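You operate a simulated robot arm through the tools that you are given. There is no shell and no other tool. Be economical: measure what you need, move in short steps, check, and stop when the job is done.

Carry out the task below with a simulated robot arm. There is one attempt and no reset: what you move stays moved.

TASK
Latch the tank lid, stir the glue and feed the glue tray up to MIN.
Fine: latch before the stirrer runs; stir till the streaks are gone, stirrer off, then feed; slide the tray lid shut; spill nothing.

Only the result counts: the job must be done as asked and must still hold three seconds after the hand-in. Knocking over, shifting, dropping, spilling or breaking anything else fails it. Lids that push on must go on centred and level and be pressed home; caps that screw on are set level and turned clockwise until they are tight.

THE ROBOT
A 7-joint arm with a two-finger parallel gripper, fixed in place. Base frame: the origin is at the foot of the arm, x ahead of it, y to its left, z up. Units: mm, degrees, N and s.
With the tool pointing down near the work surface it reaches from about 120 to 640 mm from the base axis. Its first joint turns from -66.0 to 66.0 degrees. Payload 2.4 kg.
The TCP is the grasp point between the finger pads, 30 mm short of the fingertips. In the tool frame z runs along the fingers and y along their closing line. The gripper opens to 94 mm. The fingers are 28 mm wide and 10 mm thick; the gripper's body (50 by 96 mm) begins 55 mm behind the TCP.
Orientation is that of the tool frame in the base frame, as a unit quaternion [x, y, z, w]. With the fingers straight down and closing along the base's y, the tool's x points along the base's -x, its y along +y and its z along -z.

THE INTERFACE
- The arm moves only by the tool servo_tool. Its argument "rows" is a list of rows, each a list of 7 numbers: the closure, from 0 (fully open) to 1 (shut), then the shift along the tool's x, y, z in units of 30 mm (1.0 is 30 mm), then the turn, a rotation vector about the tool's x, y, z in units of 5 degrees (1.0 is 5 degrees). In form: [[jaw, dx, dy, dz, ax, ay, az], ...]. A call has 1 to 10 rows; each row shifts and turns the commanded pose from where the row before left it, along the tool's axes as they then stand. A call with a number of a shift or a turn outside -1 to 1 is refused whole. Each row takes 0.2 s and may step no farther than 50 mm and 8.6 degrees from the row before; otherwise, or with a gripper value out of range, the whole call is refused. A pose out of reach is approached as far as the arm can. The call stops where the force on the tool passes 40 N (or 10 N more than at its start, if that is more) or the arm is blocked; 0.2 s more then pass. Each finger travels about 153 mm/s and halts on what it meets, pressing with about 34 N; the grip force reading is that of the motor and also rises with nothing between the fingers. The clock runs only during rows and for 0.2 s after the last one: add rows that do not move to give the fingers time. The reply holds the time, the measured pose of the TCP, the force on the tool along the base axes, the opening and the grip force, in the units named above and with some noise, with the torque about the TCP (base axes, N m) and any sound that the robot's microphone picked up.
- Cameras (640 x 400 px; columns grow to the right, rows downward): "scene" is fixed at [24.9, 458.4, 1455.7]; the picture's right is [-0.83, -0.56, 0.00], its down [-0.26, 0.39, -0.88] and it looks along [0.49, -0.73, -0.47] (base axes); focal length 260 px, centre (320, 200). "wrist" rides on the gripper at [76, 14, -102] in the tool frame; the picture's right is [-0.18, 0.98, 0.00], its down [-0.75, -0.14, -0.64] and it looks along [-0.63, -0.12, 0.77] (tool axes); focal length 243 px, centre (320, 200). There is no depth. A picture from a camera that has moved, and an enlarged one, comes with that camera's place and axes in the base frame and with its lens. The place of the scene camera against the robot may be out by one fixed shift of up to 12 mm in any direction.
- snapshot(camera): a new picture of that camera. The clock stands still meanwhile.
- zoom(camera, box): a new picture of the part [left, top, right, bottom] of that camera's present view, enlarged. The clock stands still meanwhile.
- finish_job(): hands the job in; it is judged then, once.

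Go step by step. Nothing tells you positions but the pictures and the camera data: compare them with the known pose of the tool, close in by small moves and look again before you grip or let go. The budget is 120 turns and 84 pictures, counting those below and the enlarged ones. Unless the task says otherwise, let go and move clear before handing in, and close with one line.

The tools are called after "Emit:" by a JSON object that holds its "api" and its "payload". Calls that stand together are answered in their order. servo_tool: Moves the arm, as the interface text tells. Its arguments: {"type":"object","properties":{"rows":{"type":"array"}},"required":["rows"]} The other tools are called the same way: snapshot (camera) takes a picture; zoom (camera, box) takes an enlarged picture of a part of a camera's view; finish_job () hands the job in.

At the start:

```text
time_s: 0.0
eef_pos: [320.3, -190.7, 1328.0]
orientation: [0.0, 1.0, 0.0, 0.0]
contact_force: [0.5, -0.2, -0.4]
wrist_torque: [0.0, 0.0, 0.02]
grip_width: 94.0
gripper_force: 0.3
```

scene: 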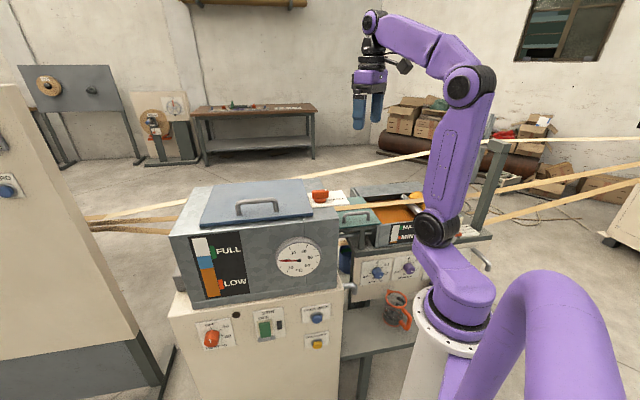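
wrist: 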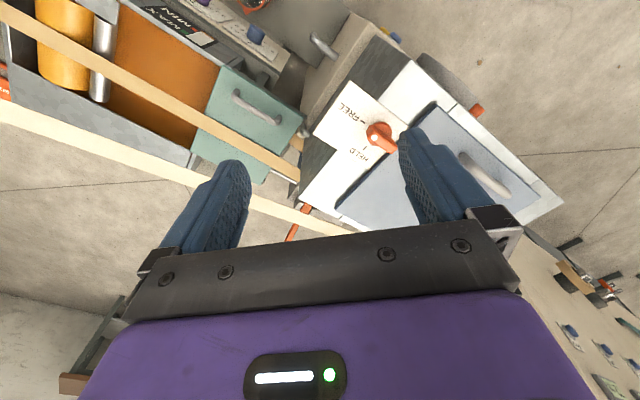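

I see a glue tank with a lid and red latch knob (FREE/HELD), a panel with knobs below, and a glue tray with a green sliding lid. I'll zoom in to read the labels.

Emit:
{"api": "zoom", "payload": {"camera": "scene", "box": [165, 170, 345, 290]}}

Emit:
{"api": "zoom", "payload": {"camera": "scene", "box": [180, 285, 345, 388]}}

Emit:
{"api": "zoom", "payload": {"camera": "scene", "box": [330, 180, 500, 290]}}

Emit:
{"api": "zoom", "payload": {"camera": "wrist", "box": [280, 20, 560, 240]}}

```text
3.33 times, centred on (255, 230) of scene
camera zoom: at [24.9, 458.4, 1455.7], right [-0.83, -0.56, 0.0], down [-0.26, 0.39, -0.88], along [0.49, -0.73, -0.47], focal length 866 px, centre (537, 100)
```

zoom: 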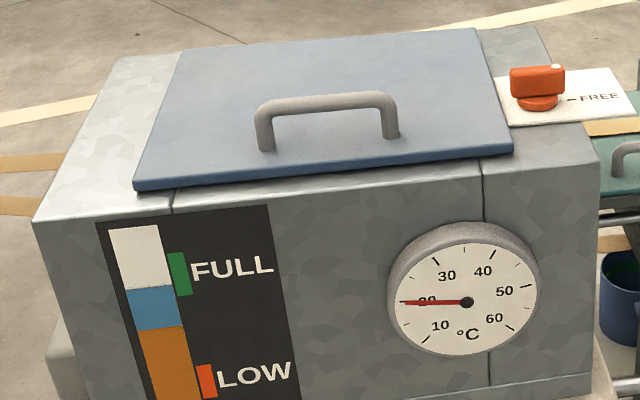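

```text
3.88 times, centred on (262, 336) of scene
camera zoom: at [24.9, 458.4, 1455.7], right [-0.83, -0.56, 0.0], down [-0.26, 0.39, -0.88], along [0.49, -0.73, -0.47], focal length 1008 px, centre (543, -330)
```

zoom: 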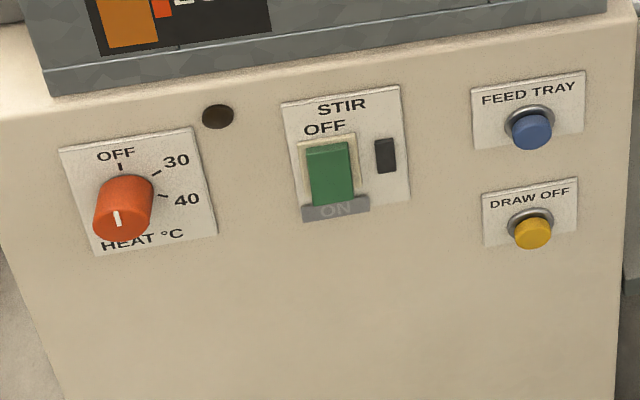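

```text
3.64 times, centred on (415, 235) of scene
camera zoom: at [24.9, 458.4, 1455.7], right [-0.83, -0.56, 0.0], down [-0.26, 0.39, -0.88], along [0.49, -0.73, -0.47], focal length 945 px, centre (-26, 73)
```

zoom: 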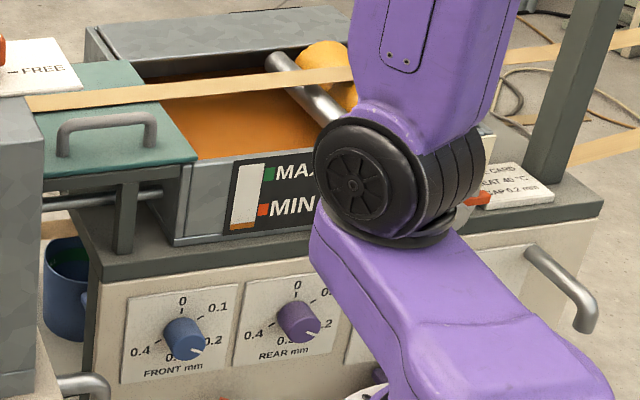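

```text
1.82 times, centred on (420, 130) of wrist
camera zoom: at [244.5, -176.9, 1431.4], right [0.18, 0.98, 0.0], down [0.75, -0.14, 0.64], along [0.63, -0.12, -0.77], focal length 441 px, centre (138, 327)
```

zoom: 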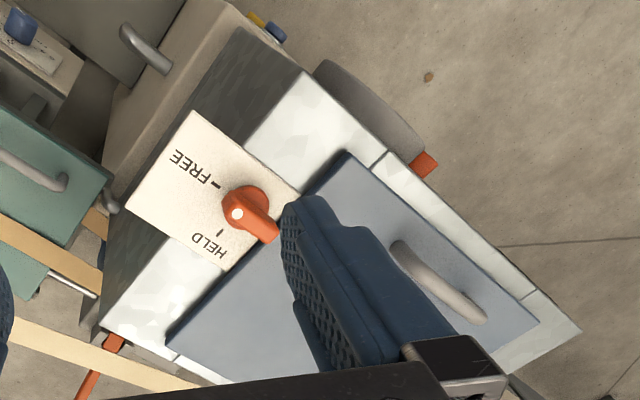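

The latch knob is near (414,-121,1093), pointing at FREE, and the tank is yawed about 45°. HELD lies 90° counter-clockwise from above. I'll move above the knob first.

Emit:
{"api": "servo_tool", "payload": {"rows": [[0, -0.78, 0.58, 0.67, 0, 0, 0], [0, -0.78, 0.58, 0.67, 0, 0, 0], [0, -0.78, 0.58, 0.67, 0, 0, 0], [0, -0.78, 0.58, 0.67, 0, 0, 0], [0, 0, 0, 0, 0, 0, -1], [0, 0, 0, 0, 0, 0, -1], [0, 0, 0, 0, 0, 0, -1], [0, 0, 0, 0, 0, 0, -1], [0, 0, 0, 0, 0, 0, -1], [0, 0, 0, 0, 0, 0, -1]]}}

Emit:
{"api": "servo_tool", "payload": {"rows": [[0, 0, 0, 0, 0, 0, -1], [0, 0, 0, 0, 0, 0, -1], [0, 0, 0, 0, 0, 0, -1], [0, 0, 0, 0, 0, 0, 0]]}}

Emit:
{"api": "snapshot", "payload": {"camera": "wrist"}}

Emit:
{"api": "snapshot", "payload": {"camera": "scene"}}

```text
time_s: 2.2
eef_pos: [414.7, -121.1, 1248.7]
orientation: [-0.26, 0.966, -0.001, -0.001]
contact_force: [1.1, 0.5, 0.2]
wrist_torque: [-0.02, 0.0, -0.02]
grip_width: 94.1
gripper_force: 0.1
```

```text
time_s: 3.2
eef_pos: [413.1, -120.9, 1248.4]
orientation: [-0.384, 0.923, 0.0, 0.0]
contact_force: [0.6, -0.3, -0.2]
wrist_torque: [0.02, 0.0, 0.0]
grip_width: 94.0
gripper_force: 0.1
```

```text
77 pictures are left
camera wrist: at [350.7, -165.6, 1351.2], right [-0.57, 0.82, 0.0], down [0.63, 0.43, 0.64], along [0.53, 0.36, -0.77], focal length 243 px, centre (320, 200)
```

wrist: 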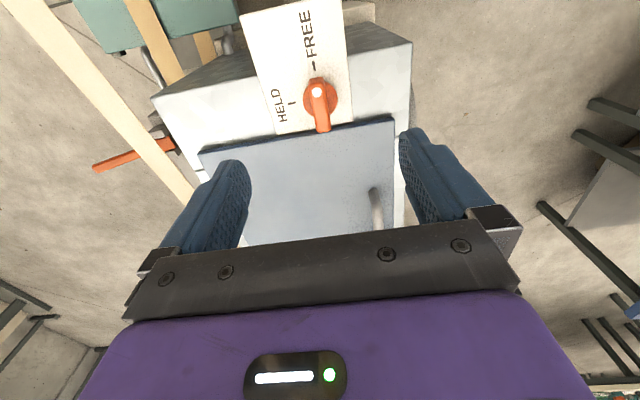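

```text
76 pictures are left
```

scene: 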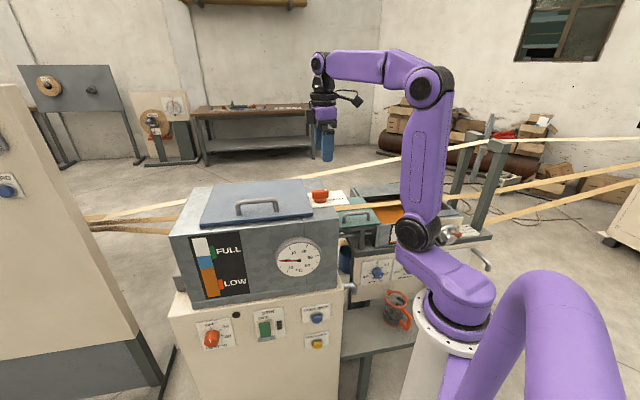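

Emit:
{"api": "zoom", "payload": {"camera": "wrist", "box": [240, 40, 400, 140]}}

```text
4.00 times, centred on (320, 90) of wrist
camera zoom: at [350.7, -165.6, 1351.2], right [-0.57, 0.82, 0.0], down [0.63, 0.43, 0.64], along [0.53, 0.36, -0.77], focal length 970 px, centre (320, 640)
```

zoom: 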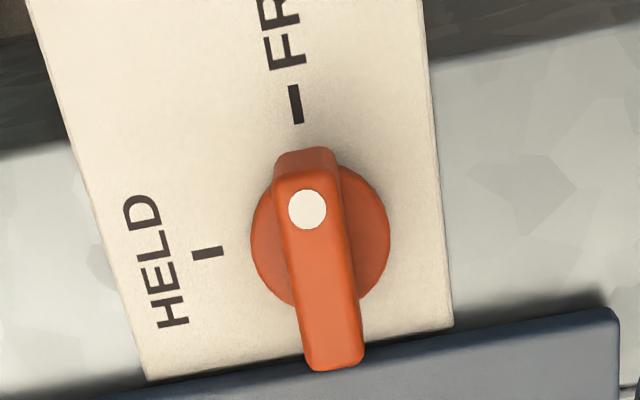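

Emit:
{"api": "servo_tool", "payload": {"rows": [[0, 0, 0, 1, 0, 0, 0], [0, 0, 0, 1, 0, 0, 0], [0, 0, 0, 0, 0, 0, 0]]}}

Emit:
{"api": "zoom", "payload": {"camera": "wrist", "box": [240, 40, 400, 140]}}

```text
time_s: 4.0
eef_pos: [413.7, -120.1, 1187.4]
orientation: [-0.382, 0.924, 0.0, 0.0]
contact_force: [-1.0, -0.9, 0.0]
wrist_torque: [0.05, -0.03, -0.07]
grip_width: 94.0
gripper_force: 0.2
```

```text
4.00 times, centred on (320, 90) of wrist
camera zoom: at [350.4, -165.4, 1290.9], right [-0.56, 0.83, 0.0], down [0.63, 0.43, 0.64], along [0.53, 0.36, -0.77], focal length 970 px, centre (320, 640)
```

zoom: 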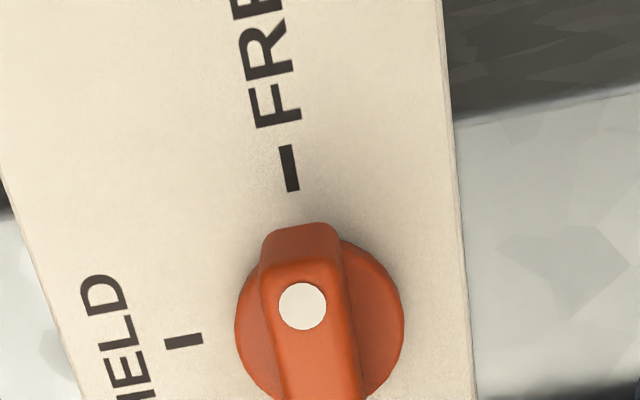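

Emit:
{"api": "servo_tool", "payload": {"rows": [[0, -0.35, -0.08, 0, 0, 0, 0], [0, 0, 0, 0.8, 0, 0, 0], [0, 0, 0, 0.7, 0, 0, 0], [0, 0, 0, 0, 0, 0, 0]]}}

Emit:
{"api": "snapshot", "payload": {"camera": "wrist"}}

Emit:
{"api": "zoom", "payload": {"camera": "scene", "box": [250, 120, 400, 214]}}

```text
time_s: 5.0
eef_pos: [424.9, -115.0, 1144.7]
orientation: [-0.383, 0.924, -0.001, 0.0]
contact_force: [-0.1, 0.6, 0.4]
wrist_torque: [-0.01, -0.02, -0.01]
grip_width: 94.2
gripper_force: 0.1
```

```text
73 pictures are left
camera wrist: at [360.7, -158.8, 1246.8], right [-0.56, 0.83, 0.0], down [0.63, 0.43, 0.64], along [0.53, 0.36, -0.77], focal length 243 px, centre (320, 200)
```

wrist: 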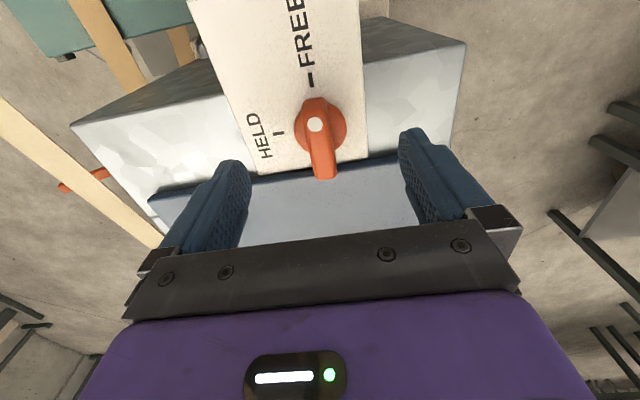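

```text
4.26 times, centred on (325, 167) of scene
camera zoom: at [24.9, 458.4, 1455.7], right [-0.83, -0.56, 0.0], down [-0.26, 0.39, -0.88], along [0.49, -0.73, -0.47], focal length 1106 px, centre (299, 340)
```

zoom: 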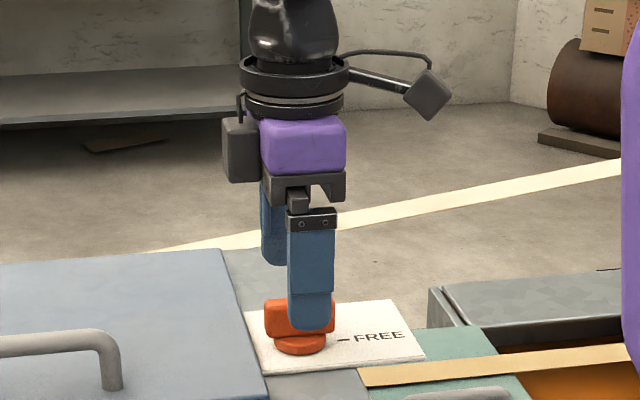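

Emit:
{"api": "servo_tool", "payload": {"rows": [[0, 0, 0, 0.5, 0, 0, 0], [0, 0, 0, 0.4, 0, 0, 0], [0, 0, 0, 0, 0, 0, 0]]}}

Emit:
{"api": "zoom", "payload": {"camera": "scene", "box": [250, 120, 400, 214]}}

```text
time_s: 5.8
eef_pos: [423.0, -115.8, 1117.3]
orientation: [-0.382, 0.924, 0.0, -0.001]
contact_force: [0.8, 0.3, -0.5]
wrist_torque: [0.02, -0.01, 0.0]
grip_width: 94.1
gripper_force: 0.1
```

```text
4.26 times, centred on (325, 167) of scene
camera zoom: at [24.9, 458.4, 1455.7], right [-0.83, -0.56, 0.0], down [-0.26, 0.39, -0.88], along [0.49, -0.73, -0.47], focal length 1106 px, centre (299, 340)
```

zoom: 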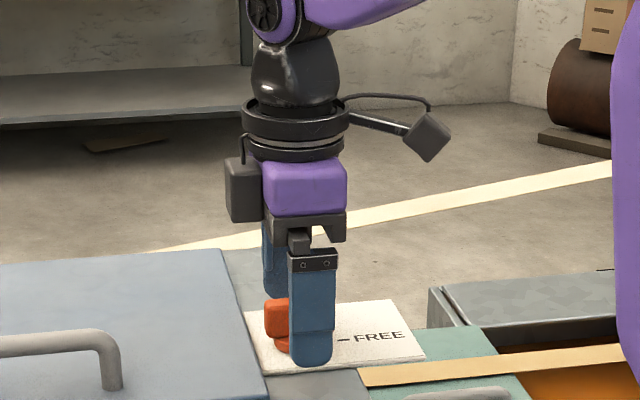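

Emit:
{"api": "servo_tool", "payload": {"rows": [[1, 0, 0, 0, 0, 0, 0], [1, 0, 0, 0, 0, 0, 0], [1, 0, 0, 0, 0, 0, 0]]}}

Emit:
{"api": "snapshot", "payload": {"camera": "wrist"}}

```text
time_s: 6.6
eef_pos: [423.8, -113.9, 1116.2]
orientation: [-0.382, 0.924, 0.0, 0.0]
contact_force: [-3.8, 3.0, -1.3]
wrist_torque: [0.19, -0.25, -0.03]
grip_width: 15.7
gripper_force: 44.6
```

```text
70 pictures are left
camera wrist: at [359.5, -158.9, 1219.3], right [-0.56, 0.83, 0.0], down [0.63, 0.43, 0.64], along [0.53, 0.36, -0.77], focal length 243 px, centre (320, 200)
```

wrist: 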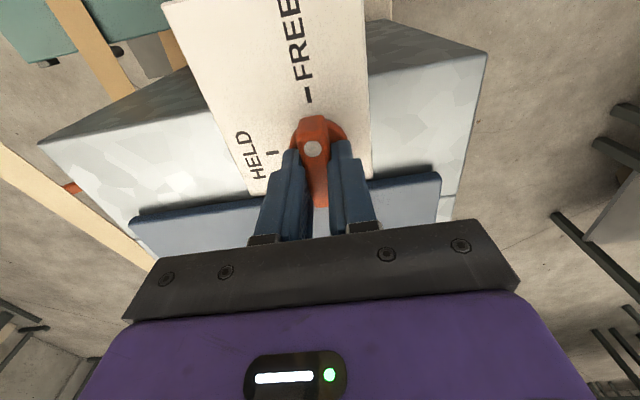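

Gripped the bar (15.7 mm). Now turning counter-clockwise towards HELD.

Emit:
{"api": "servo_tool", "payload": {"rows": [[1, 0, 0, 0, 0, 0, -1], [1, 0, 0, 0, 0, 0, -1], [1, 0, 0, 0, 0, 0, -1], [1, 0, 0, 0, 0, 0, -1], [1, 0, 0, 0, 0, 0, -1], [1, 0, 0, 0, 0, 0, -1]]}}

Emit:
{"api": "snapshot", "payload": {"camera": "wrist"}}

```text
time_s: 8.0
eef_pos: [421.3, -113.9, 1117.8]
orientation: [-0.61, 0.792, 0.001, 0.0]
contact_force: [-17.5, 17.8, 10.3]
wrist_torque: [-0.98, 0.25, -0.09]
grip_width: 15.9
gripper_force: 45.0
```

```text
69 pictures are left
camera wrist: at [389.2, -184.5, 1219.3], right [-0.9, 0.43, 0.0], down [0.33, 0.69, 0.64], along [0.27, 0.58, -0.77], focal length 243 px, centre (320, 200)
```

wrist: 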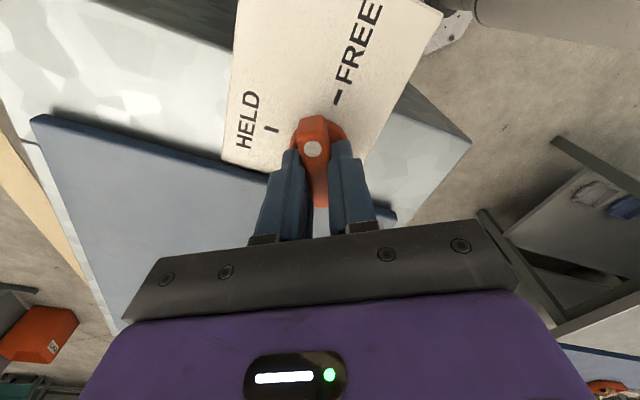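

Emit:
{"api": "servo_tool", "payload": {"rows": [[1, -0.05, 0.08, 0, 0, 0, -1], [1, 0, 0, 0, 0, 0, -1], [1, 0, 0, 0, 0, 0, -1], [1, 0, 0, 0, 0, 0, -1], [1, 0, 0, 0, 0, 0, -1]]}}

```text
time_s: 9.2
eef_pos: [419.7, -114.8, 1117.1]
orientation: [0.767, -0.642, 0.001, 0.0]
contact_force: [-3.9, 2.2, 2.0]
wrist_torque: [0.55, 0.09, -0.07]
grip_width: 15.8
gripper_force: 45.7
```

Emit:
{"api": "servo_tool", "payload": {"rows": [[1, 0, 0, 0, 0, 0, -1], [1, 0, 0, 0, 0, 0, -1], [1, 0, 0, 0, 0, 0, -1], [1, 0, 0, 0, 0, 0, -1], [1, 0, 0, 0, 0, 0, -1], [1, 0, 0, 0, 0, 0, -1], [1, 0, 0, 0, 0, 0, -1], [1, 0, 0, 0, 0, 0, 0]]}}

Emit:
{"api": "snapshot", "payload": {"camera": "wrist"}}

```text
time_s: 11.0
eef_pos: [418.8, -113.6, 1117.8]
orientation: [0.924, -0.384, -0.002, 0.001]
contact_force: [-23.9, -6.9, 14.3]
wrist_torque: [-0.65, -0.55, -0.04]
grip_width: 16.0
gripper_force: 44.6
```

```text
68 pictures are left
camera wrist: at [463.8, -179.0, 1219.2], right [-0.83, -0.56, 0.0], down [-0.43, 0.63, 0.64], along [-0.36, 0.53, -0.77], focal length 243 px, centre (320, 200)
```

wrist: 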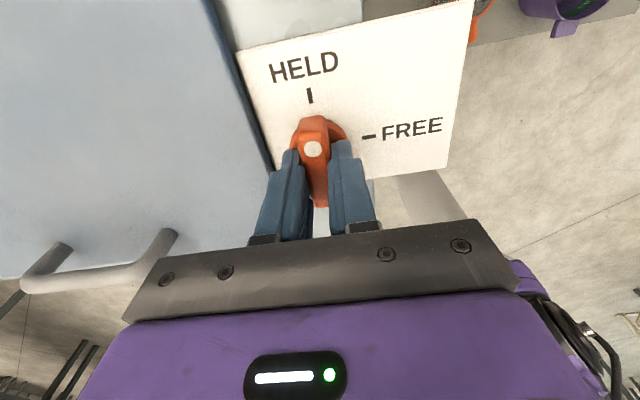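

Pointer is at HELD. I relieve side load, release and rise.

Emit:
{"api": "servo_tool", "payload": {"rows": [[1, -0.04, 0.07, 0, 0, 0, 0], [1, 0, 0, 0, 0, 0, 0], [0.3, 0, 0, 0, 0, 0, 0], [0.3, 0, 0, 0, 0, 0, 0], [0.3, 0, 0, 0, 0, 0, 0], [0.3, 0, 0, -1, 0, 0, 0], [0.3, 0, 0, -1, 0, 0, 0], [0.3, 0, 0, -1, 0, 0, 0], [0.3, 0, 0, -1, 0, 0, 0]]}}

Emit:
{"api": "snapshot", "payload": {"camera": "wrist"}}

Emit:
{"api": "snapshot", "payload": {"camera": "scene"}}

```text
time_s: 13.0
eef_pos: [417.2, -113.0, 1237.4]
orientation: [0.924, -0.382, 0.0, 0.0]
contact_force: [0.5, -0.6, -0.8]
wrist_torque: [0.0, -0.01, -0.01]
grip_width: 65.9
gripper_force: 0.1
```

```text
67 pictures are left
camera wrist: at [462.3, -177.4, 1340.4], right [-0.83, -0.56, 0.0], down [-0.43, 0.63, 0.64], along [-0.36, 0.53, -0.77], focal length 243 px, centre (320, 200)
```

wrist: 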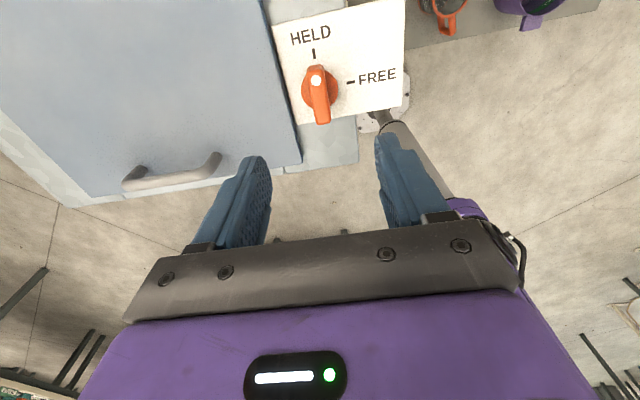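

```text
66 pictures are left
```

scene: 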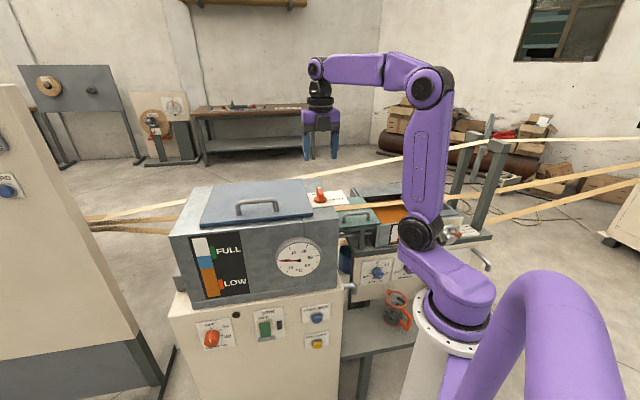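

Latch is set to HELD. Next I swing over to the front of the panel, then tilt the tool towards it.

Emit:
{"api": "servo_tool", "payload": {"rows": [[0.6, -1, -0.71, 0, 0, 0, 0], [0.8, -1, -0.71, 0, 0, 0, 0], [1, -1, -0.71, 0, 0, 0, 0], [1, -1, -0.71, 0, 0, 0, 0], [1, -1, -0.71, 0, 0, 0, 0], [1, -1, -0.71, 0.9, 0, 0, 0], [1, -1, -0.71, 0.9, 0, 0, 0], [1, -1, -0.71, 0.9, 0, 0, 0], [1, -1, -0.71, 0.9, 0, 0, 0], [1, -0.3, -0.2, 0.9, 0, 0, 0]]}}

Emit:
{"api": "servo_tool", "payload": {"rows": [[1, 0, 0, 0.9, 0, -1, 0], [1, 0, 0, 0.9, 0, -1, 0], [1, 0, 0, 0.9, 0, -1, 0], [1, 0, 0, 0, 0, -1, 0], [1, 0, 0, 0, 0, -1, 0], [1, 0, 0, 0, 0, -1, 0]]}}

Emit:
{"api": "snapshot", "payload": {"camera": "wrist"}}

Emit:
{"api": "snapshot", "payload": {"camera": "scene"}}

```text
time_s: 15.2
eef_pos: [360.6, 223.8, 1101.7]
orientation: [0.924, -0.383, 0.0, 0.0]
contact_force: [0.4, -0.2, -0.2]
wrist_torque: [-0.04, -0.02, 0.01]
grip_width: 0.1
gripper_force: 33.3
```

```text
time_s: 16.6
eef_pos: [355.3, 228.0, 1021.3]
orientation: [0.892, -0.37, -0.239, -0.099]
contact_force: [0.4, -0.1, 0.0]
wrist_torque: [0.01, 0.01, 0.02]
grip_width: 0.4
gripper_force: 33.2
```

```text
65 pictures are left
camera wrist: at [429.0, 134.6, 1071.5], right [-0.81, -0.58, 0.09], down [-0.13, 0.33, 0.93], along [-0.57, 0.74, -0.35], focal length 243 px, centre (320, 200)
```

wrist: 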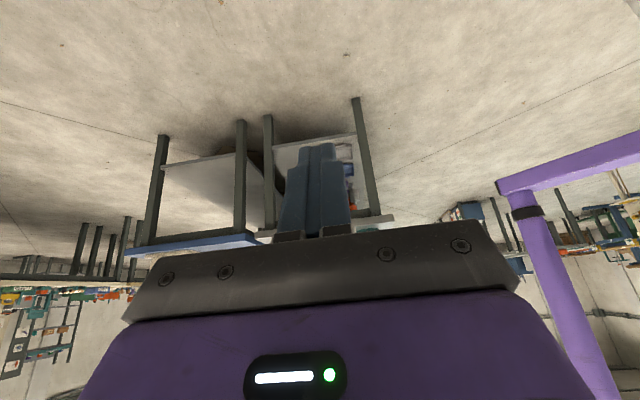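

```text
64 pictures are left
```

scene: 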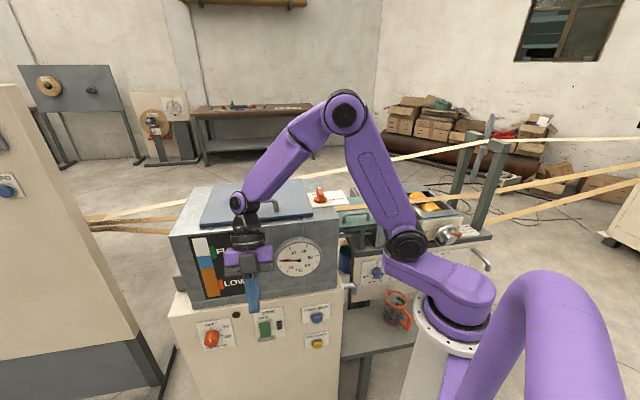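

I tilted the wrong way; reversing to point the fingers at the panel.

Emit:
{"api": "servo_tool", "payload": {"rows": [[1, 0, 0, 0, 0, 1, 0], [1, 0, 0, 0, 0, 1, 0], [1, 0, 0, 0, 0, 1, 0], [1, 0, 0, 0, 0, 1, 0], [1, 0, 0, 0, 0, 1, 0], [1, 0, 0, 0, 0, 1, 0], [1, 0, 0, 0, 0, 1, 0], [1, 0, 0, 0, 0, 1, 0], [1, 0, 0, 0, 0, 1, 0], [1, 0, 0, 0, 0, 1, 0]]}}

Emit:
{"api": "servo_tool", "payload": {"rows": [[1, 0, 0, 0, 0, 1, 0], [1, 0, 0, 0, 0, 1, 0], [1, 0, 0, 0, 0, 1, 0], [1, 0, 0, 0, 0, 1, 0], [1, 0, 0, 0, 0, 1, 0], [1, 0, 0, 0, 0, 1, 0], [1, 0, 0, 0, 0, 1, 0], [1, 0, 0, 0, 0, 1, 0]]}}

Emit:
{"api": "snapshot", "payload": {"camera": "wrist"}}

Emit:
{"api": "snapshot", "payload": {"camera": "scene"}}

```text
time_s: 18.8
eef_pos: [355.9, 228.3, 1022.1]
orientation: [0.91, -0.377, 0.161, 0.066]
contact_force: [0.6, -0.1, -0.9]
wrist_torque: [-0.03, 0.01, 0.02]
grip_width: 0.3
gripper_force: 33.2
```

```text
time_s: 20.6
eef_pos: [355.9, 228.2, 1021.1]
orientation: [0.8, -0.331, 0.463, 0.191]
contact_force: [-0.4, 0.1, 0.2]
wrist_torque: [-0.01, 0.01, 0.0]
grip_width: 0.0
gripper_force: 32.6
```

```text
63 pictures are left
camera wrist: at [311.1, 253.4, 1138.1], right [-0.76, -0.63, -0.16], down [-0.56, 0.76, -0.33], along [0.33, -0.16, -0.93], focal length 243 px, centre (320, 200)
```

wrist: 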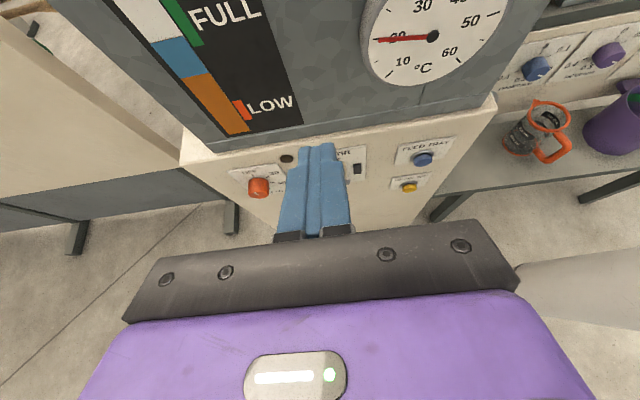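

```text
62 pictures are left
```

scene: 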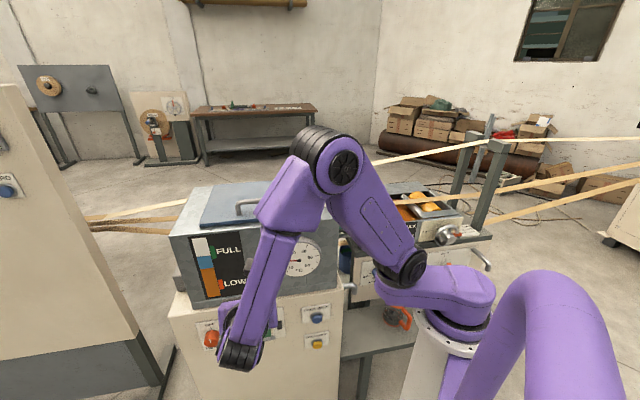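

Emit:
{"api": "servo_tool", "payload": {"rows": [[1, -1, 0, 0.577, 0, 0, 0], [1, -1, 0, 0.577, 0, 0, 0], [1, -1, 0, 0.577, 0, 0, 0], [1, -1, 0, 0.577, 0, 0, 0], [1, -1, 0, 0.577, 0, 0, 0], [1, -1, 0, 0.577, 0, 0, 0], [1, 0, 0, 0, 0, 1, 0], [1, 0, 0, 0, 0, 1, 0], [1, 0, 0, 0, 0, 1, 0]]}}

Emit:
{"api": "snapshot", "payload": {"camera": "wrist"}}

Emit:
{"api": "snapshot", "payload": {"camera": "scene"}}

```text
time_s: 22.6
eef_pos: [355.2, 228.3, 814.0]
orientation: [0.733, -0.303, 0.563, 0.233]
contact_force: [-0.3, 0.0, -0.6]
wrist_torque: [0.0, -0.03, -0.01]
grip_width: 0.2
gripper_force: 32.8
```

```text
61 pictures are left
camera wrist: at [290.4, 274.0, 913.3], right [-0.73, -0.66, -0.18], down [-0.48, 0.68, -0.56], along [0.49, -0.33, -0.81], focal length 243 px, centre (320, 200)
```

wrist: 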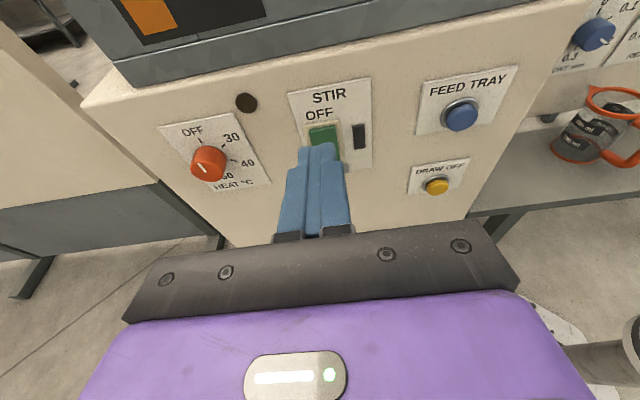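

```text
60 pictures are left
```

scene: 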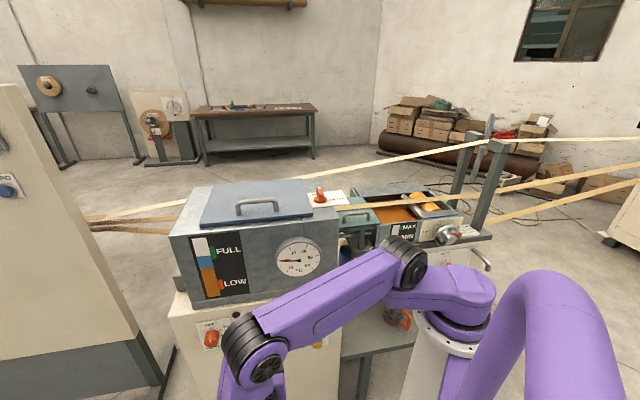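

Emit:
{"api": "zoom", "payload": {"camera": "wrist", "box": [270, 70, 400, 180]}}

Emit:
{"api": "zoom", "payload": {"camera": "scene", "box": [180, 225, 300, 305]}}

```text
3.64 times, centred on (335, 125) of wrist
camera zoom: at [290.4, 274.0, 913.3], right [-0.73, -0.66, -0.18], down [-0.48, 0.68, -0.56], along [0.49, -0.33, -0.81], focal length 882 px, centre (266, 473)
```

zoom: 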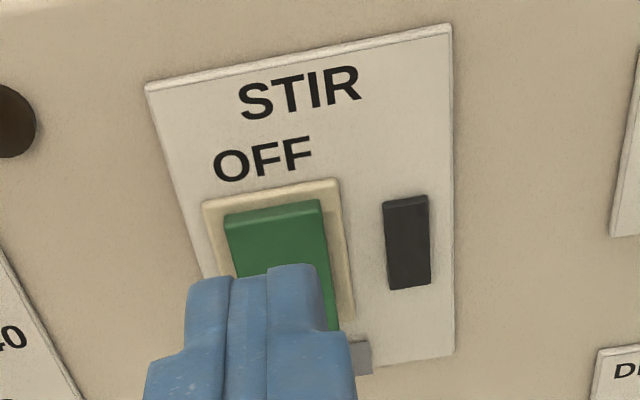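

```text
5.00 times, centred on (240, 265) of scene
camera zoom: at [24.9, 458.4, 1455.7], right [-0.83, -0.56, 0.0], down [-0.26, 0.39, -0.88], along [0.49, -0.73, -0.47], focal length 1299 px, centre (720, -125)
```

zoom: 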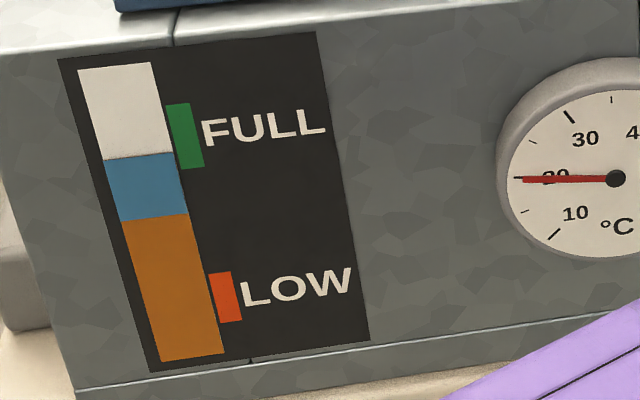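

Emit:
{"api": "servo_tool", "payload": {"rows": [[1, 0, 1, 0, 0, 0, 0], [1, 0, 1, 0, 0, 0, 0], [1, 0, 0, 0, 0, 0, 0]]}}

Emit:
{"api": "zoom", "payload": {"camera": "wrist", "box": [180, 70, 340, 170]}}

```text
time_s: 23.4
eef_pos: [313.1, 184.5, 814.8]
orientation: [0.733, -0.304, 0.562, 0.232]
contact_force: [0.0, -0.3, 0.6]
wrist_torque: [-0.02, 0.01, -0.01]
grip_width: 0.0
gripper_force: 32.9
```

```text
4.00 times, centred on (260, 120) of wrist
camera zoom: at [248.4, 231.1, 913.9], right [-0.73, -0.66, -0.18], down [-0.48, 0.68, -0.56], along [0.49, -0.32, -0.81], focal length 970 px, centre (560, 520)
```

zoom: 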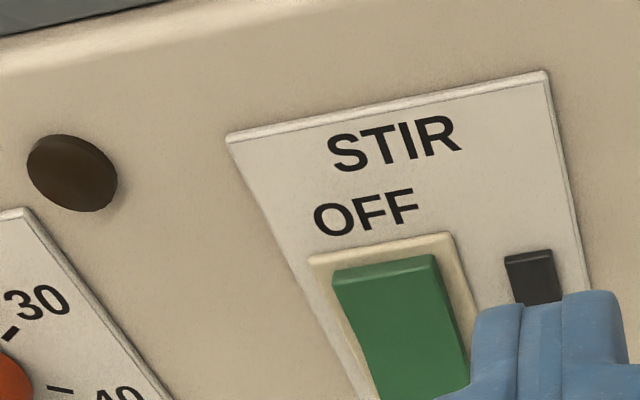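

Emit:
{"api": "servo_tool", "payload": {"rows": [[1, 0, 1, 0, 0, 0, 0], [1, 0, 0, 0, 0, 0, 0]]}}

Emit:
{"api": "zoom", "payload": {"camera": "wrist", "box": [140, 90, 300, 190]}}

```text
time_s: 24.0
eef_pos: [293.5, 165.4, 814.6]
orientation: [0.733, -0.303, 0.562, 0.233]
contact_force: [0.5, 0.5, -0.2]
wrist_torque: [-0.04, -0.02, 0.0]
grip_width: 0.0
gripper_force: 33.1
```

```text
4.00 times, centred on (220, 140) of wrist
camera zoom: at [227.8, 209.9, 914.3], right [-0.73, -0.66, -0.18], down [-0.48, 0.68, -0.56], along [0.49, -0.32, -0.81], focal length 970 px, centre (720, 440)
```

zoom: 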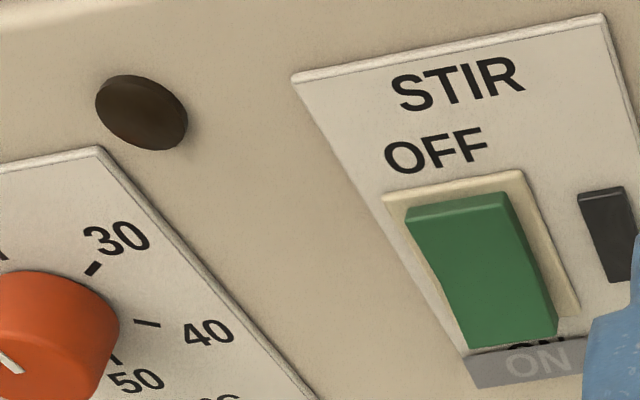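

The STIR rocker spans z≈663–723 at about (472,119), with its lower half standing out, so ON is at the bottom. Moving to just in front of its lower half, tool horizontal.

Emit:
{"api": "servo_tool", "payload": {"rows": [[1, -0.75, -0.624, 0.857, 0, 0, 0], [1, -0.75, -0.624, 0.857, 0, 0, 0], [1, -0.75, -0.624, 0.857, 0, 0, 0], [1, -0.75, -0.624, 0.857, 0, 0, 0], [1, -0.75, -0.624, 0.857, 0, 0, 0], [1, 0, 0, 0, 0, 1, 0], [1, 0, 0, 0, 0, 1, 0], [1, 0, 0, 0, 0, 1, 0], [1, 0, 0, 0, 0, 0, 0]]}}

Emit:
{"api": "snapshot", "payload": {"camera": "wrist"}}

Emit:
{"api": "snapshot", "payload": {"camera": "scene"}}

```text
time_s: 26.0
eef_pos: [416.9, 152.6, 679.6]
orientation: [0.671, -0.278, 0.635, 0.263]
contact_force: [-0.1, 0.2, 0.2]
wrist_torque: [-0.02, 0.02, 0.02]
grip_width: 0.0
gripper_force: 33.3
out of reach, approached as far as the arm can: row 8
```

```text
55 pictures are left
camera wrist: at [338.2, 211.9, 761.6], right [-0.7, -0.69, -0.18], down [-0.38, 0.58, -0.72], along [0.6, -0.43, -0.67], focal length 243 px, centre (320, 200)
```

wrist: 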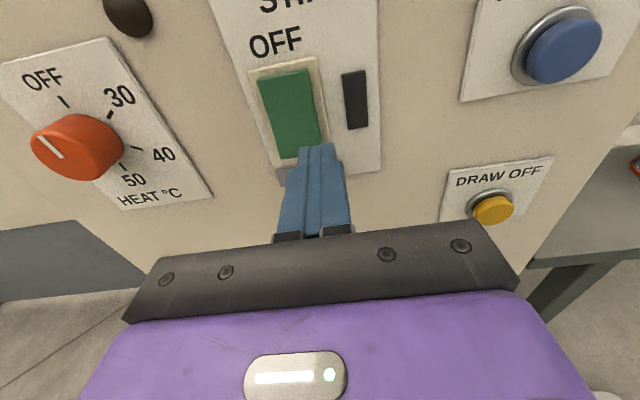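

```text
54 pictures are left
```

scene: 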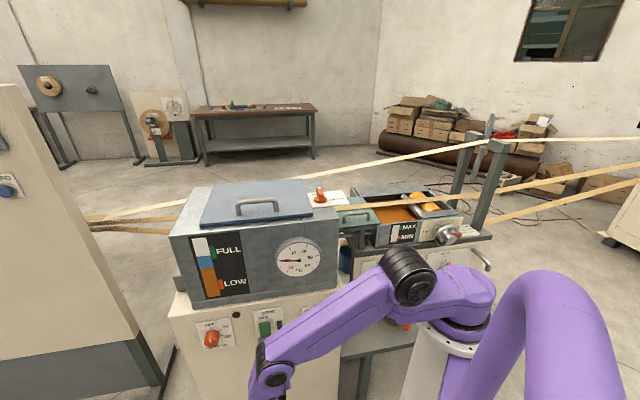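

Emit:
{"api": "servo_tool", "payload": {"rows": [[1, 0, -0.45, 0, 0, 0, 0], [1, 0, 0, 0.5, 0, 0, 0], [1, 0, 0, 0, 0, 0, 0]]}}

Emit:
{"api": "snapshot", "payload": {"camera": "wrist"}}

```text
time_s: 26.8
eef_pos: [437.3, 152.3, 680.3]
orientation: [0.672, -0.279, 0.634, 0.263]
contact_force: [-0.1, -0.8, 0.7]
wrist_torque: [0.02, -0.02, -0.02]
grip_width: 0.3
gripper_force: 32.9
```

```text
53 pictures are left
camera wrist: at [358.5, 210.1, 762.6], right [-0.7, -0.69, -0.18], down [-0.39, 0.59, -0.71], along [0.6, -0.43, -0.68], focal length 243 px, centre (320, 200)
```

wrist: 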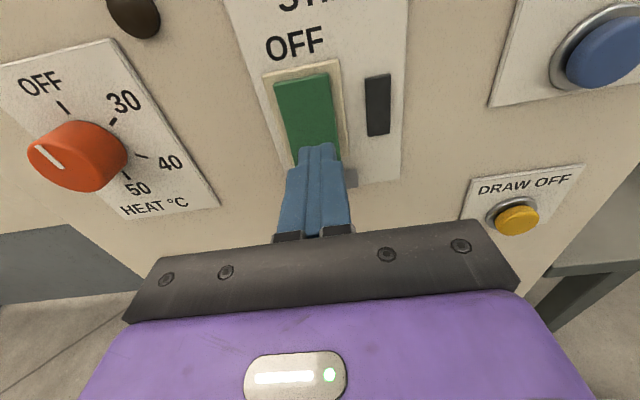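

Emit:
{"api": "servo_tool", "payload": {"rows": [[1, 0, 0, 0.25, 0, 0, 0], [1, 0, 0, 0.25, 0, 0, 0], [1, 0, 0, 0, 0, 0, 0]]}}

Emit:
{"api": "servo_tool", "payload": {"rows": [[1, 0, 0, 0.15, 0, 0, 0], [1, 0, 0, 0.15, 0, 0, 0], [1, 0, 0, 0, 0, 0, 0]]}}

Emit:
{"api": "snapshot", "payload": {"camera": "wrist"}}

```text
time_s: 27.6
eef_pos: [446.8, 139.6, 681.0]
orientation: [0.673, -0.279, 0.633, 0.262]
contact_force: [0.4, -0.2, -0.5]
wrist_torque: [0.03, 0.01, 0.03]
grip_width: 0.0
gripper_force: 33.2
```

```text
time_s: 28.3
eef_pos: [449.4, 138.3, 679.6]
orientation: [0.673, -0.275, 0.635, 0.262]
contact_force: [-6.3, 2.3, 2.8]
wrist_torque: [-0.07, -0.09, -0.12]
grip_width: 0.1
gripper_force: 32.8
stopped in row 3: the force on the tool passed its limit at 43 N (the readings are from after the stop); the commanded pose is now the measured one
```

```text
52 pictures are left
camera wrist: at [370.6, 196.3, 762.2], right [-0.7, -0.69, -0.18], down [-0.39, 0.58, -0.72], along [0.6, -0.43, -0.67], focal length 243 px, centre (320, 200)
```

wrist: 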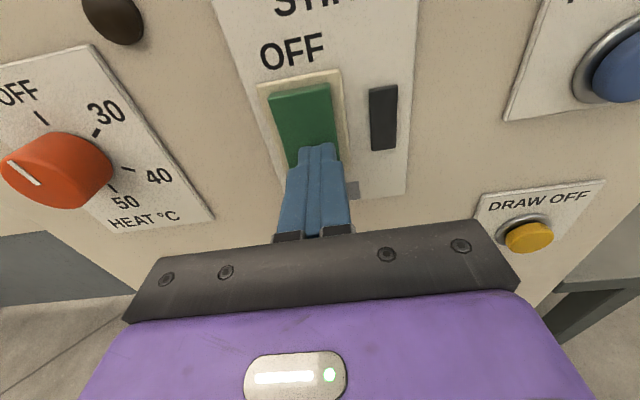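

Emit:
{"api": "zoom", "payload": {"camera": "wrist", "box": [240, 60, 420, 210]}}

Emit:
{"api": "zoom", "payload": {"camera": "scene", "box": [220, 290, 320, 360]}}

```text
2.67 times, centred on (330, 135) of wrist
camera zoom: at [370.6, 196.3, 762.2], right [-0.7, -0.69, -0.18], down [-0.39, 0.58, -0.72], along [0.6, -0.43, -0.67], focal length 647 px, centre (293, 373)
```

zoom: 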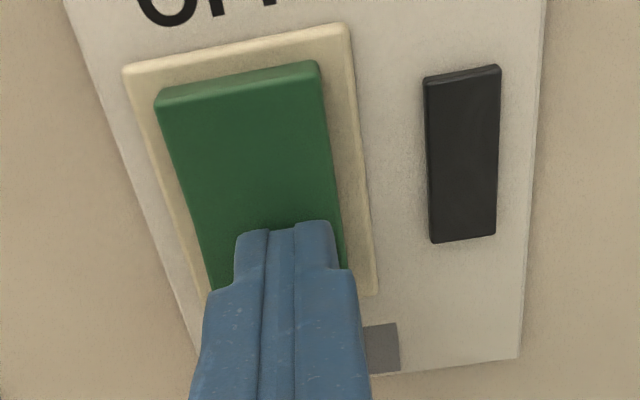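

```text
5.71 times, centred on (270, 325) of scene
camera zoom: at [24.8, 458.4, 1455.7], right [-0.83, -0.56, 0.0], down [-0.26, 0.39, -0.88], along [0.49, -0.73, -0.47], focal length 1485 px, centre (606, -514)
```

zoom: 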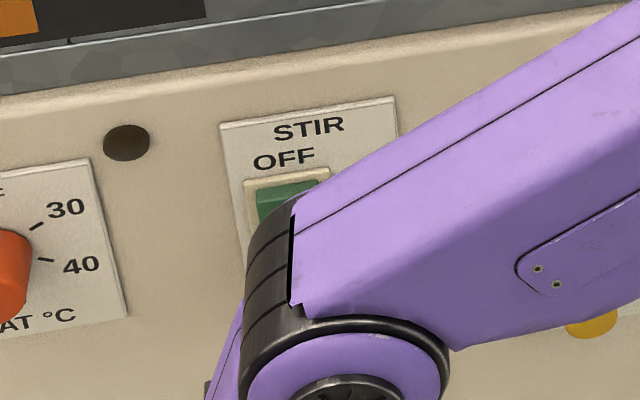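

The press landed too near the pivot. I'll back off, go lower and press nearer the bottom edge.

Emit:
{"api": "servo_tool", "payload": {"rows": [[1, 0, 0, -0.6, 0, 0, 0], [1, 0, 0, 0, 0, -1, 0], [1, -0.4, 0, 0, 0, 0, 0], [1, -0.3, 0, 0, 0, 0, 0], [1, 0, 0, 0, 0, 0, 0]]}}

```text
time_s: 29.5
eef_pos: [434.5, 153.1, 664.0]
orientation: [0.701, -0.287, 0.604, 0.249]
contact_force: [0.0, 0.2, 0.2]
wrist_torque: [-0.02, 0.01, 0.02]
grip_width: 0.1
gripper_force: 32.6
```

Emit:
{"api": "servo_tool", "payload": {"rows": [[1, 0, 0, 0.35, 0, 0, 0], [1, 0, 0, 0.2, 0, 0, 0], [1, 0, 0, 0.2, 0, 0, 0], [1, 0, 0, 0.15, 0, 0, 0], [1, 0, 0, 0.15, 0, 0, 0], [1, 0, 0, 0, 0, 0, 0]]}}

Emit:
{"api": "zoom", "payload": {"camera": "wrist", "box": [240, 60, 420, 210]}}

```text
time_s: 30.6
eef_pos: [449.5, 136.1, 662.8]
orientation: [0.703, -0.281, 0.605, 0.247]
contact_force: [-5.5, 3.5, 1.8]
wrist_torque: [-0.08, -0.07, -0.05]
grip_width: 0.0
gripper_force: 33.0
out of reach, approached as far as the arm can: row 1, 5
heard: click
stopped in row 5: the force on the tool passed its limit at 47 N (the readings are from after the stop); the commanded pose is now the measured one
```

```text
2.67 times, centred on (330, 135) of wrist
camera zoom: at [375.7, 188.9, 752.8], right [-0.7, -0.69, -0.18], down [-0.44, 0.62, -0.65], along [0.56, -0.38, -0.74], focal length 647 px, centre (293, 373)
```

zoom: 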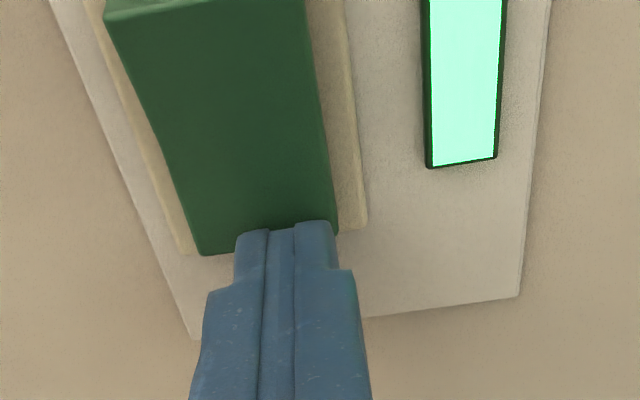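

Click and lamp lit: the stirrer is on. Backing off and watching the sight glass.

Emit:
{"api": "servo_tool", "payload": {"rows": [[1, 0, 0, -1, 0, 0, 0], [1, 1, 0, 0, 0, 0, 0], [1, 0.5, 0, 0, 0, 0, 0], [1, 0, 0, 0, 0, 0, 0]]}}

Emit:
{"api": "snapshot", "payload": {"camera": "wrist"}}

Emit:
{"api": "zoom", "payload": {"camera": "scene", "box": [180, 225, 300, 305]}}

```text
time_s: 31.6
eef_pos: [433.2, 153.2, 712.3]
orientation: [0.703, -0.282, 0.605, 0.247]
contact_force: [-0.2, -0.3, 0.2]
wrist_torque: [-0.01, -0.04, -0.02]
grip_width: 0.0
gripper_force: 33.2
```

```text
48 pictures are left
camera wrist: at [358.9, 206.2, 802.2], right [-0.7, -0.69, -0.18], down [-0.44, 0.62, -0.65], along [0.56, -0.38, -0.74], focal length 243 px, centre (320, 200)
```

wrist: 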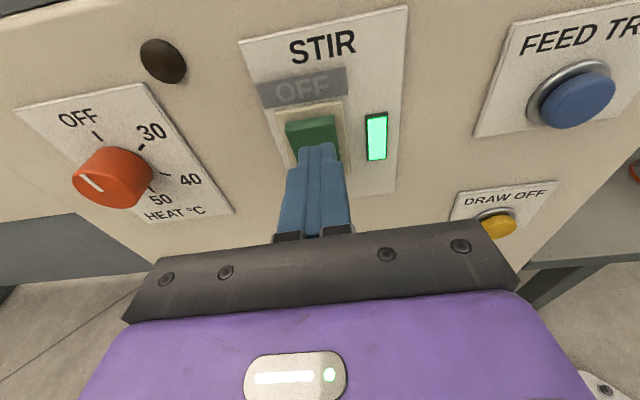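

```text
5.00 times, centred on (240, 265) of scene
camera zoom: at [24.9, 458.4, 1455.7], right [-0.83, -0.56, 0.0], down [-0.26, 0.39, -0.88], along [0.49, -0.73, -0.47], focal length 1299 px, centre (720, -125)
```

zoom: 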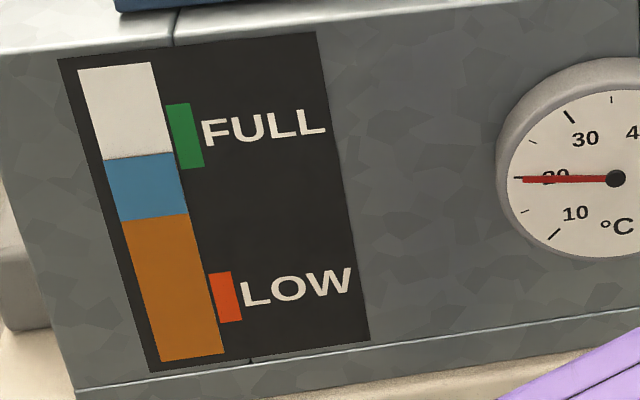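

Emit:
{"api": "servo_tool", "payload": {"rows": [[1, 0, 0, 0, 0, 0, 0], [1, 0, 0, 0, 0, 0, 0], [1, 0, 0, 0, 0, 0, 0], [1, 0, 0, 0, 0, 0, 0], [1, 0, 0, 0, 0, 0, 0], [1, 0, 0, 0, 0, 0, 0], [1, 0, 0, 0, 0, 0, 0], [1, 0, 0, 0, 0, 0, 0], [1, 0, 0, 0, 0, 0, 0], [1, 0, 0, 0, 0, 0, 0]]}}

Emit:
{"api": "servo_tool", "payload": {"rows": [[1, 0, 0, 0, 0, 0, 0], [1, 0, 0, 0, 0, 0, 0], [1, 0, 0, 0, 0, 0, 0], [1, 0, 0, 0, 0, 0, 0], [1, 0, 0, 0, 0, 0, 0], [1, 0, 0, 0, 0, 0, 0], [1, 0, 0, 0, 0, 0, 0], [1, 0, 0, 0, 0, 0, 0], [1, 0, 0, 0, 0, 0, 0], [1, 0, 0, 0, 0, 0, 0]]}}

Emit:
{"api": "zoom", "payload": {"camera": "scene", "box": [165, 170, 345, 290]}}

```text
time_s: 33.8
eef_pos: [432.5, 153.7, 712.3]
orientation: [0.702, -0.282, 0.605, 0.248]
contact_force: [-0.2, 0.1, -0.6]
wrist_torque: [-0.03, 0.01, -0.01]
grip_width: 0.1
gripper_force: 32.8
```

```text
time_s: 36.0
eef_pos: [432.0, 154.1, 712.1]
orientation: [0.702, -0.282, 0.605, 0.248]
contact_force: [0.1, 0.3, -0.3]
wrist_torque: [-0.02, 0.0, -0.01]
grip_width: 0.0
gripper_force: 33.4
```

```text
3.33 times, centred on (255, 230) of scene
camera zoom: at [24.9, 458.4, 1455.7], right [-0.83, -0.56, 0.0], down [-0.26, 0.39, -0.88], along [0.49, -0.73, -0.47], focal length 866 px, centre (537, 100)
```

zoom: 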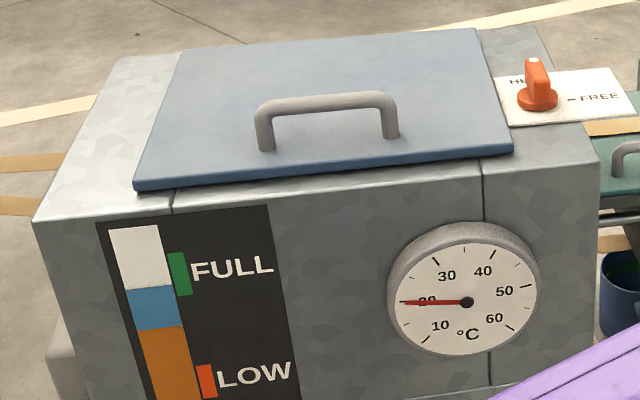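

Emit:
{"api": "servo_tool", "payload": {"rows": [[1, 0, 0, 0, 0, 0, 0], [1, 0, 0, 0, 0, 0, 0], [1, 0, 0, 0, 0, 0, 0], [1, 0, 0, 0, 0, 0, 0], [1, 0, 0, 0, 0, 0, 0], [1, 0, 0, 0, 0, 0, 0], [1, 0, 0, 0, 0, 0, 0], [1, 0, 0, 0, 0, 0, 0], [1, 0, 0, 0, 0, 0, 0], [1, 0, 0, 0, 0, 0, 0]]}}

Emit:
{"api": "servo_tool", "payload": {"rows": [[1, 0, 0, 0, 0, 0, 0], [1, 0, 0, 0, 0, 0, 0], [1, 0, 0, 0, 0, 0, 0], [1, 0, 0, 0, 0, 0, 0], [1, 0, 0, 0, 0, 0, 0], [1, 0, 0, 0, 0, 0, 0], [1, 0, 0, 0, 0, 0, 0], [1, 0, 0, 0, 0, 0, 0], [1, 0, 0, 0, 0, 0, 0], [1, 0, 0, 0, 0, 0, 0]]}}

Emit:
{"api": "servo_tool", "payload": {"rows": [[1, 0, 0, 0, 0, 0, 0], [1, 0, 0, 0, 0, 0, 0], [1, 0, 0, 0, 0, 0, 0], [1, 0, 0, 0, 0, 0, 0], [1, 0, 0, 0, 0, 0, 0], [1, 0, 0, 0, 0, 0, 0], [1, 0, 0, 0, 0, 0, 0], [1, 0, 0, 0, 0, 0, 0], [1, 0, 0, 0, 0, 0, 0], [1, 0, 0, 0, 0, 0, 0]]}}

Emit:
{"api": "zoom", "payload": {"camera": "scene", "box": [180, 225, 260, 305]}}

Emit:
{"api": "snapshot", "payload": {"camera": "wrist"}}

```text
time_s: 38.2
eef_pos: [433.1, 153.9, 711.3]
orientation: [0.703, -0.282, 0.604, 0.247]
contact_force: [0.0, 0.0, -0.4]
wrist_torque: [0.01, -0.02, 0.0]
grip_width: 0.0
gripper_force: 33.2
```

```text
time_s: 40.4
eef_pos: [432.4, 153.3, 711.7]
orientation: [0.702, -0.282, 0.605, 0.248]
contact_force: [0.0, 0.6, 0.2]
wrist_torque: [0.04, 0.0, 0.0]
grip_width: 0.0
gripper_force: 32.8
```

```text
time_s: 42.6
eef_pos: [433.1, 154.0, 711.3]
orientation: [0.703, -0.282, 0.604, 0.247]
contact_force: [1.0, -0.1, 1.1]
wrist_torque: [0.01, 0.02, -0.01]
grip_width: 0.0
gripper_force: 32.9
```

```text
5.00 times, centred on (220, 265) of scene
camera zoom: at [24.9, 458.4, 1455.7], right [-0.83, -0.56, 0.0], down [-0.26, 0.39, -0.88], along [0.49, -0.73, -0.47], focal length 1299 px, centre (820, -125)
```

zoom: 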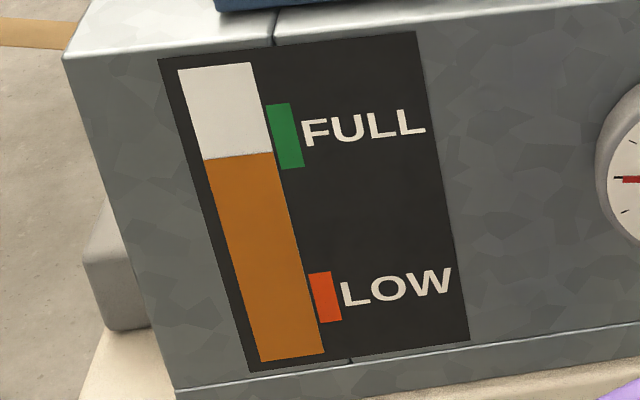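

```text
44 pictures are left
camera wrist: at [359.0, 206.2, 802.0], right [-0.7, -0.69, -0.18], down [-0.44, 0.62, -0.65], along [0.56, -0.38, -0.74], focal length 243 px, centre (320, 200)
```

wrist: 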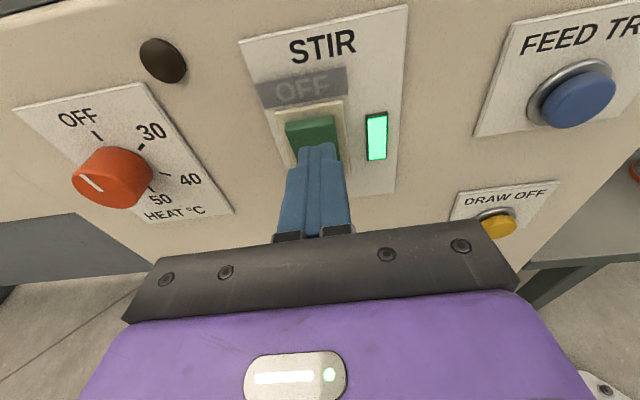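

The blue layer is gone and the glue is uniform. Now I press the top of the rocker for OFF.

Emit:
{"api": "servo_tool", "payload": {"rows": [[1, -0.17, 0, 0.3, 0, 0, 0], [1, 0, 0, 0.2, 0, 0, 0], [1, 0, 0, 0.2, 0, 0, 0], [1, 0, 0, 0.15, 0, 0, 0], [1, 0, 0, 0.15, 0, 0, 0], [1, 0, 0, 0.15, 0, 0, 0], [1, 0, 0, 0, 0, 0, 0]]}}

Emit:
{"api": "servo_tool", "payload": {"rows": [[1, 0, 0, -1, 0, 0, 0], [1, 0, 0, -0.3, 0, 0, 0], [1, 0, 0, 0, 0, 0, 0]]}}

Emit:
{"api": "snapshot", "payload": {"camera": "wrist"}}

```text
time_s: 43.8
eef_pos: [450.2, 136.1, 702.9]
orientation: [0.702, -0.279, 0.606, 0.248]
contact_force: [-9.0, 3.9, 3.7]
wrist_torque: [-0.12, -0.14, -0.19]
grip_width: 0.1
gripper_force: 32.8
heard: click
stopped in row 5: the force on the tool passed its limit at 48 N (the readings are from after the stop); the commanded pose is now the measured one
```

```text
time_s: 44.6
eef_pos: [423.7, 163.1, 705.9]
orientation: [0.702, -0.279, 0.607, 0.248]
contact_force: [0.3, -0.2, 0.2]
wrist_torque: [-0.01, 0.02, 0.0]
grip_width: 0.0
gripper_force: 32.9
```

```text
43 pictures are left
camera wrist: at [349.2, 215.9, 796.8], right [-0.7, -0.69, -0.17], down [-0.44, 0.61, -0.66], along [0.56, -0.38, -0.73], focal length 243 px, centre (320, 200)
```

wrist: 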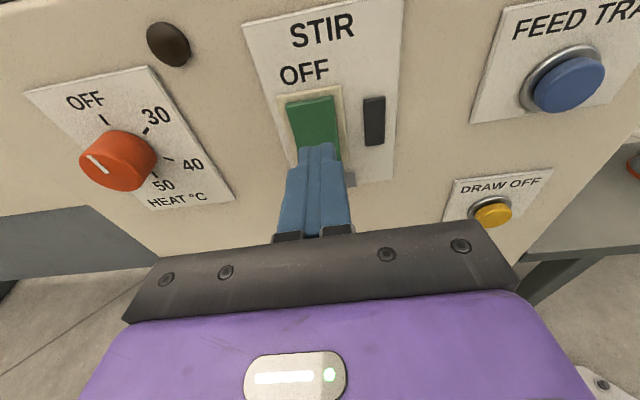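

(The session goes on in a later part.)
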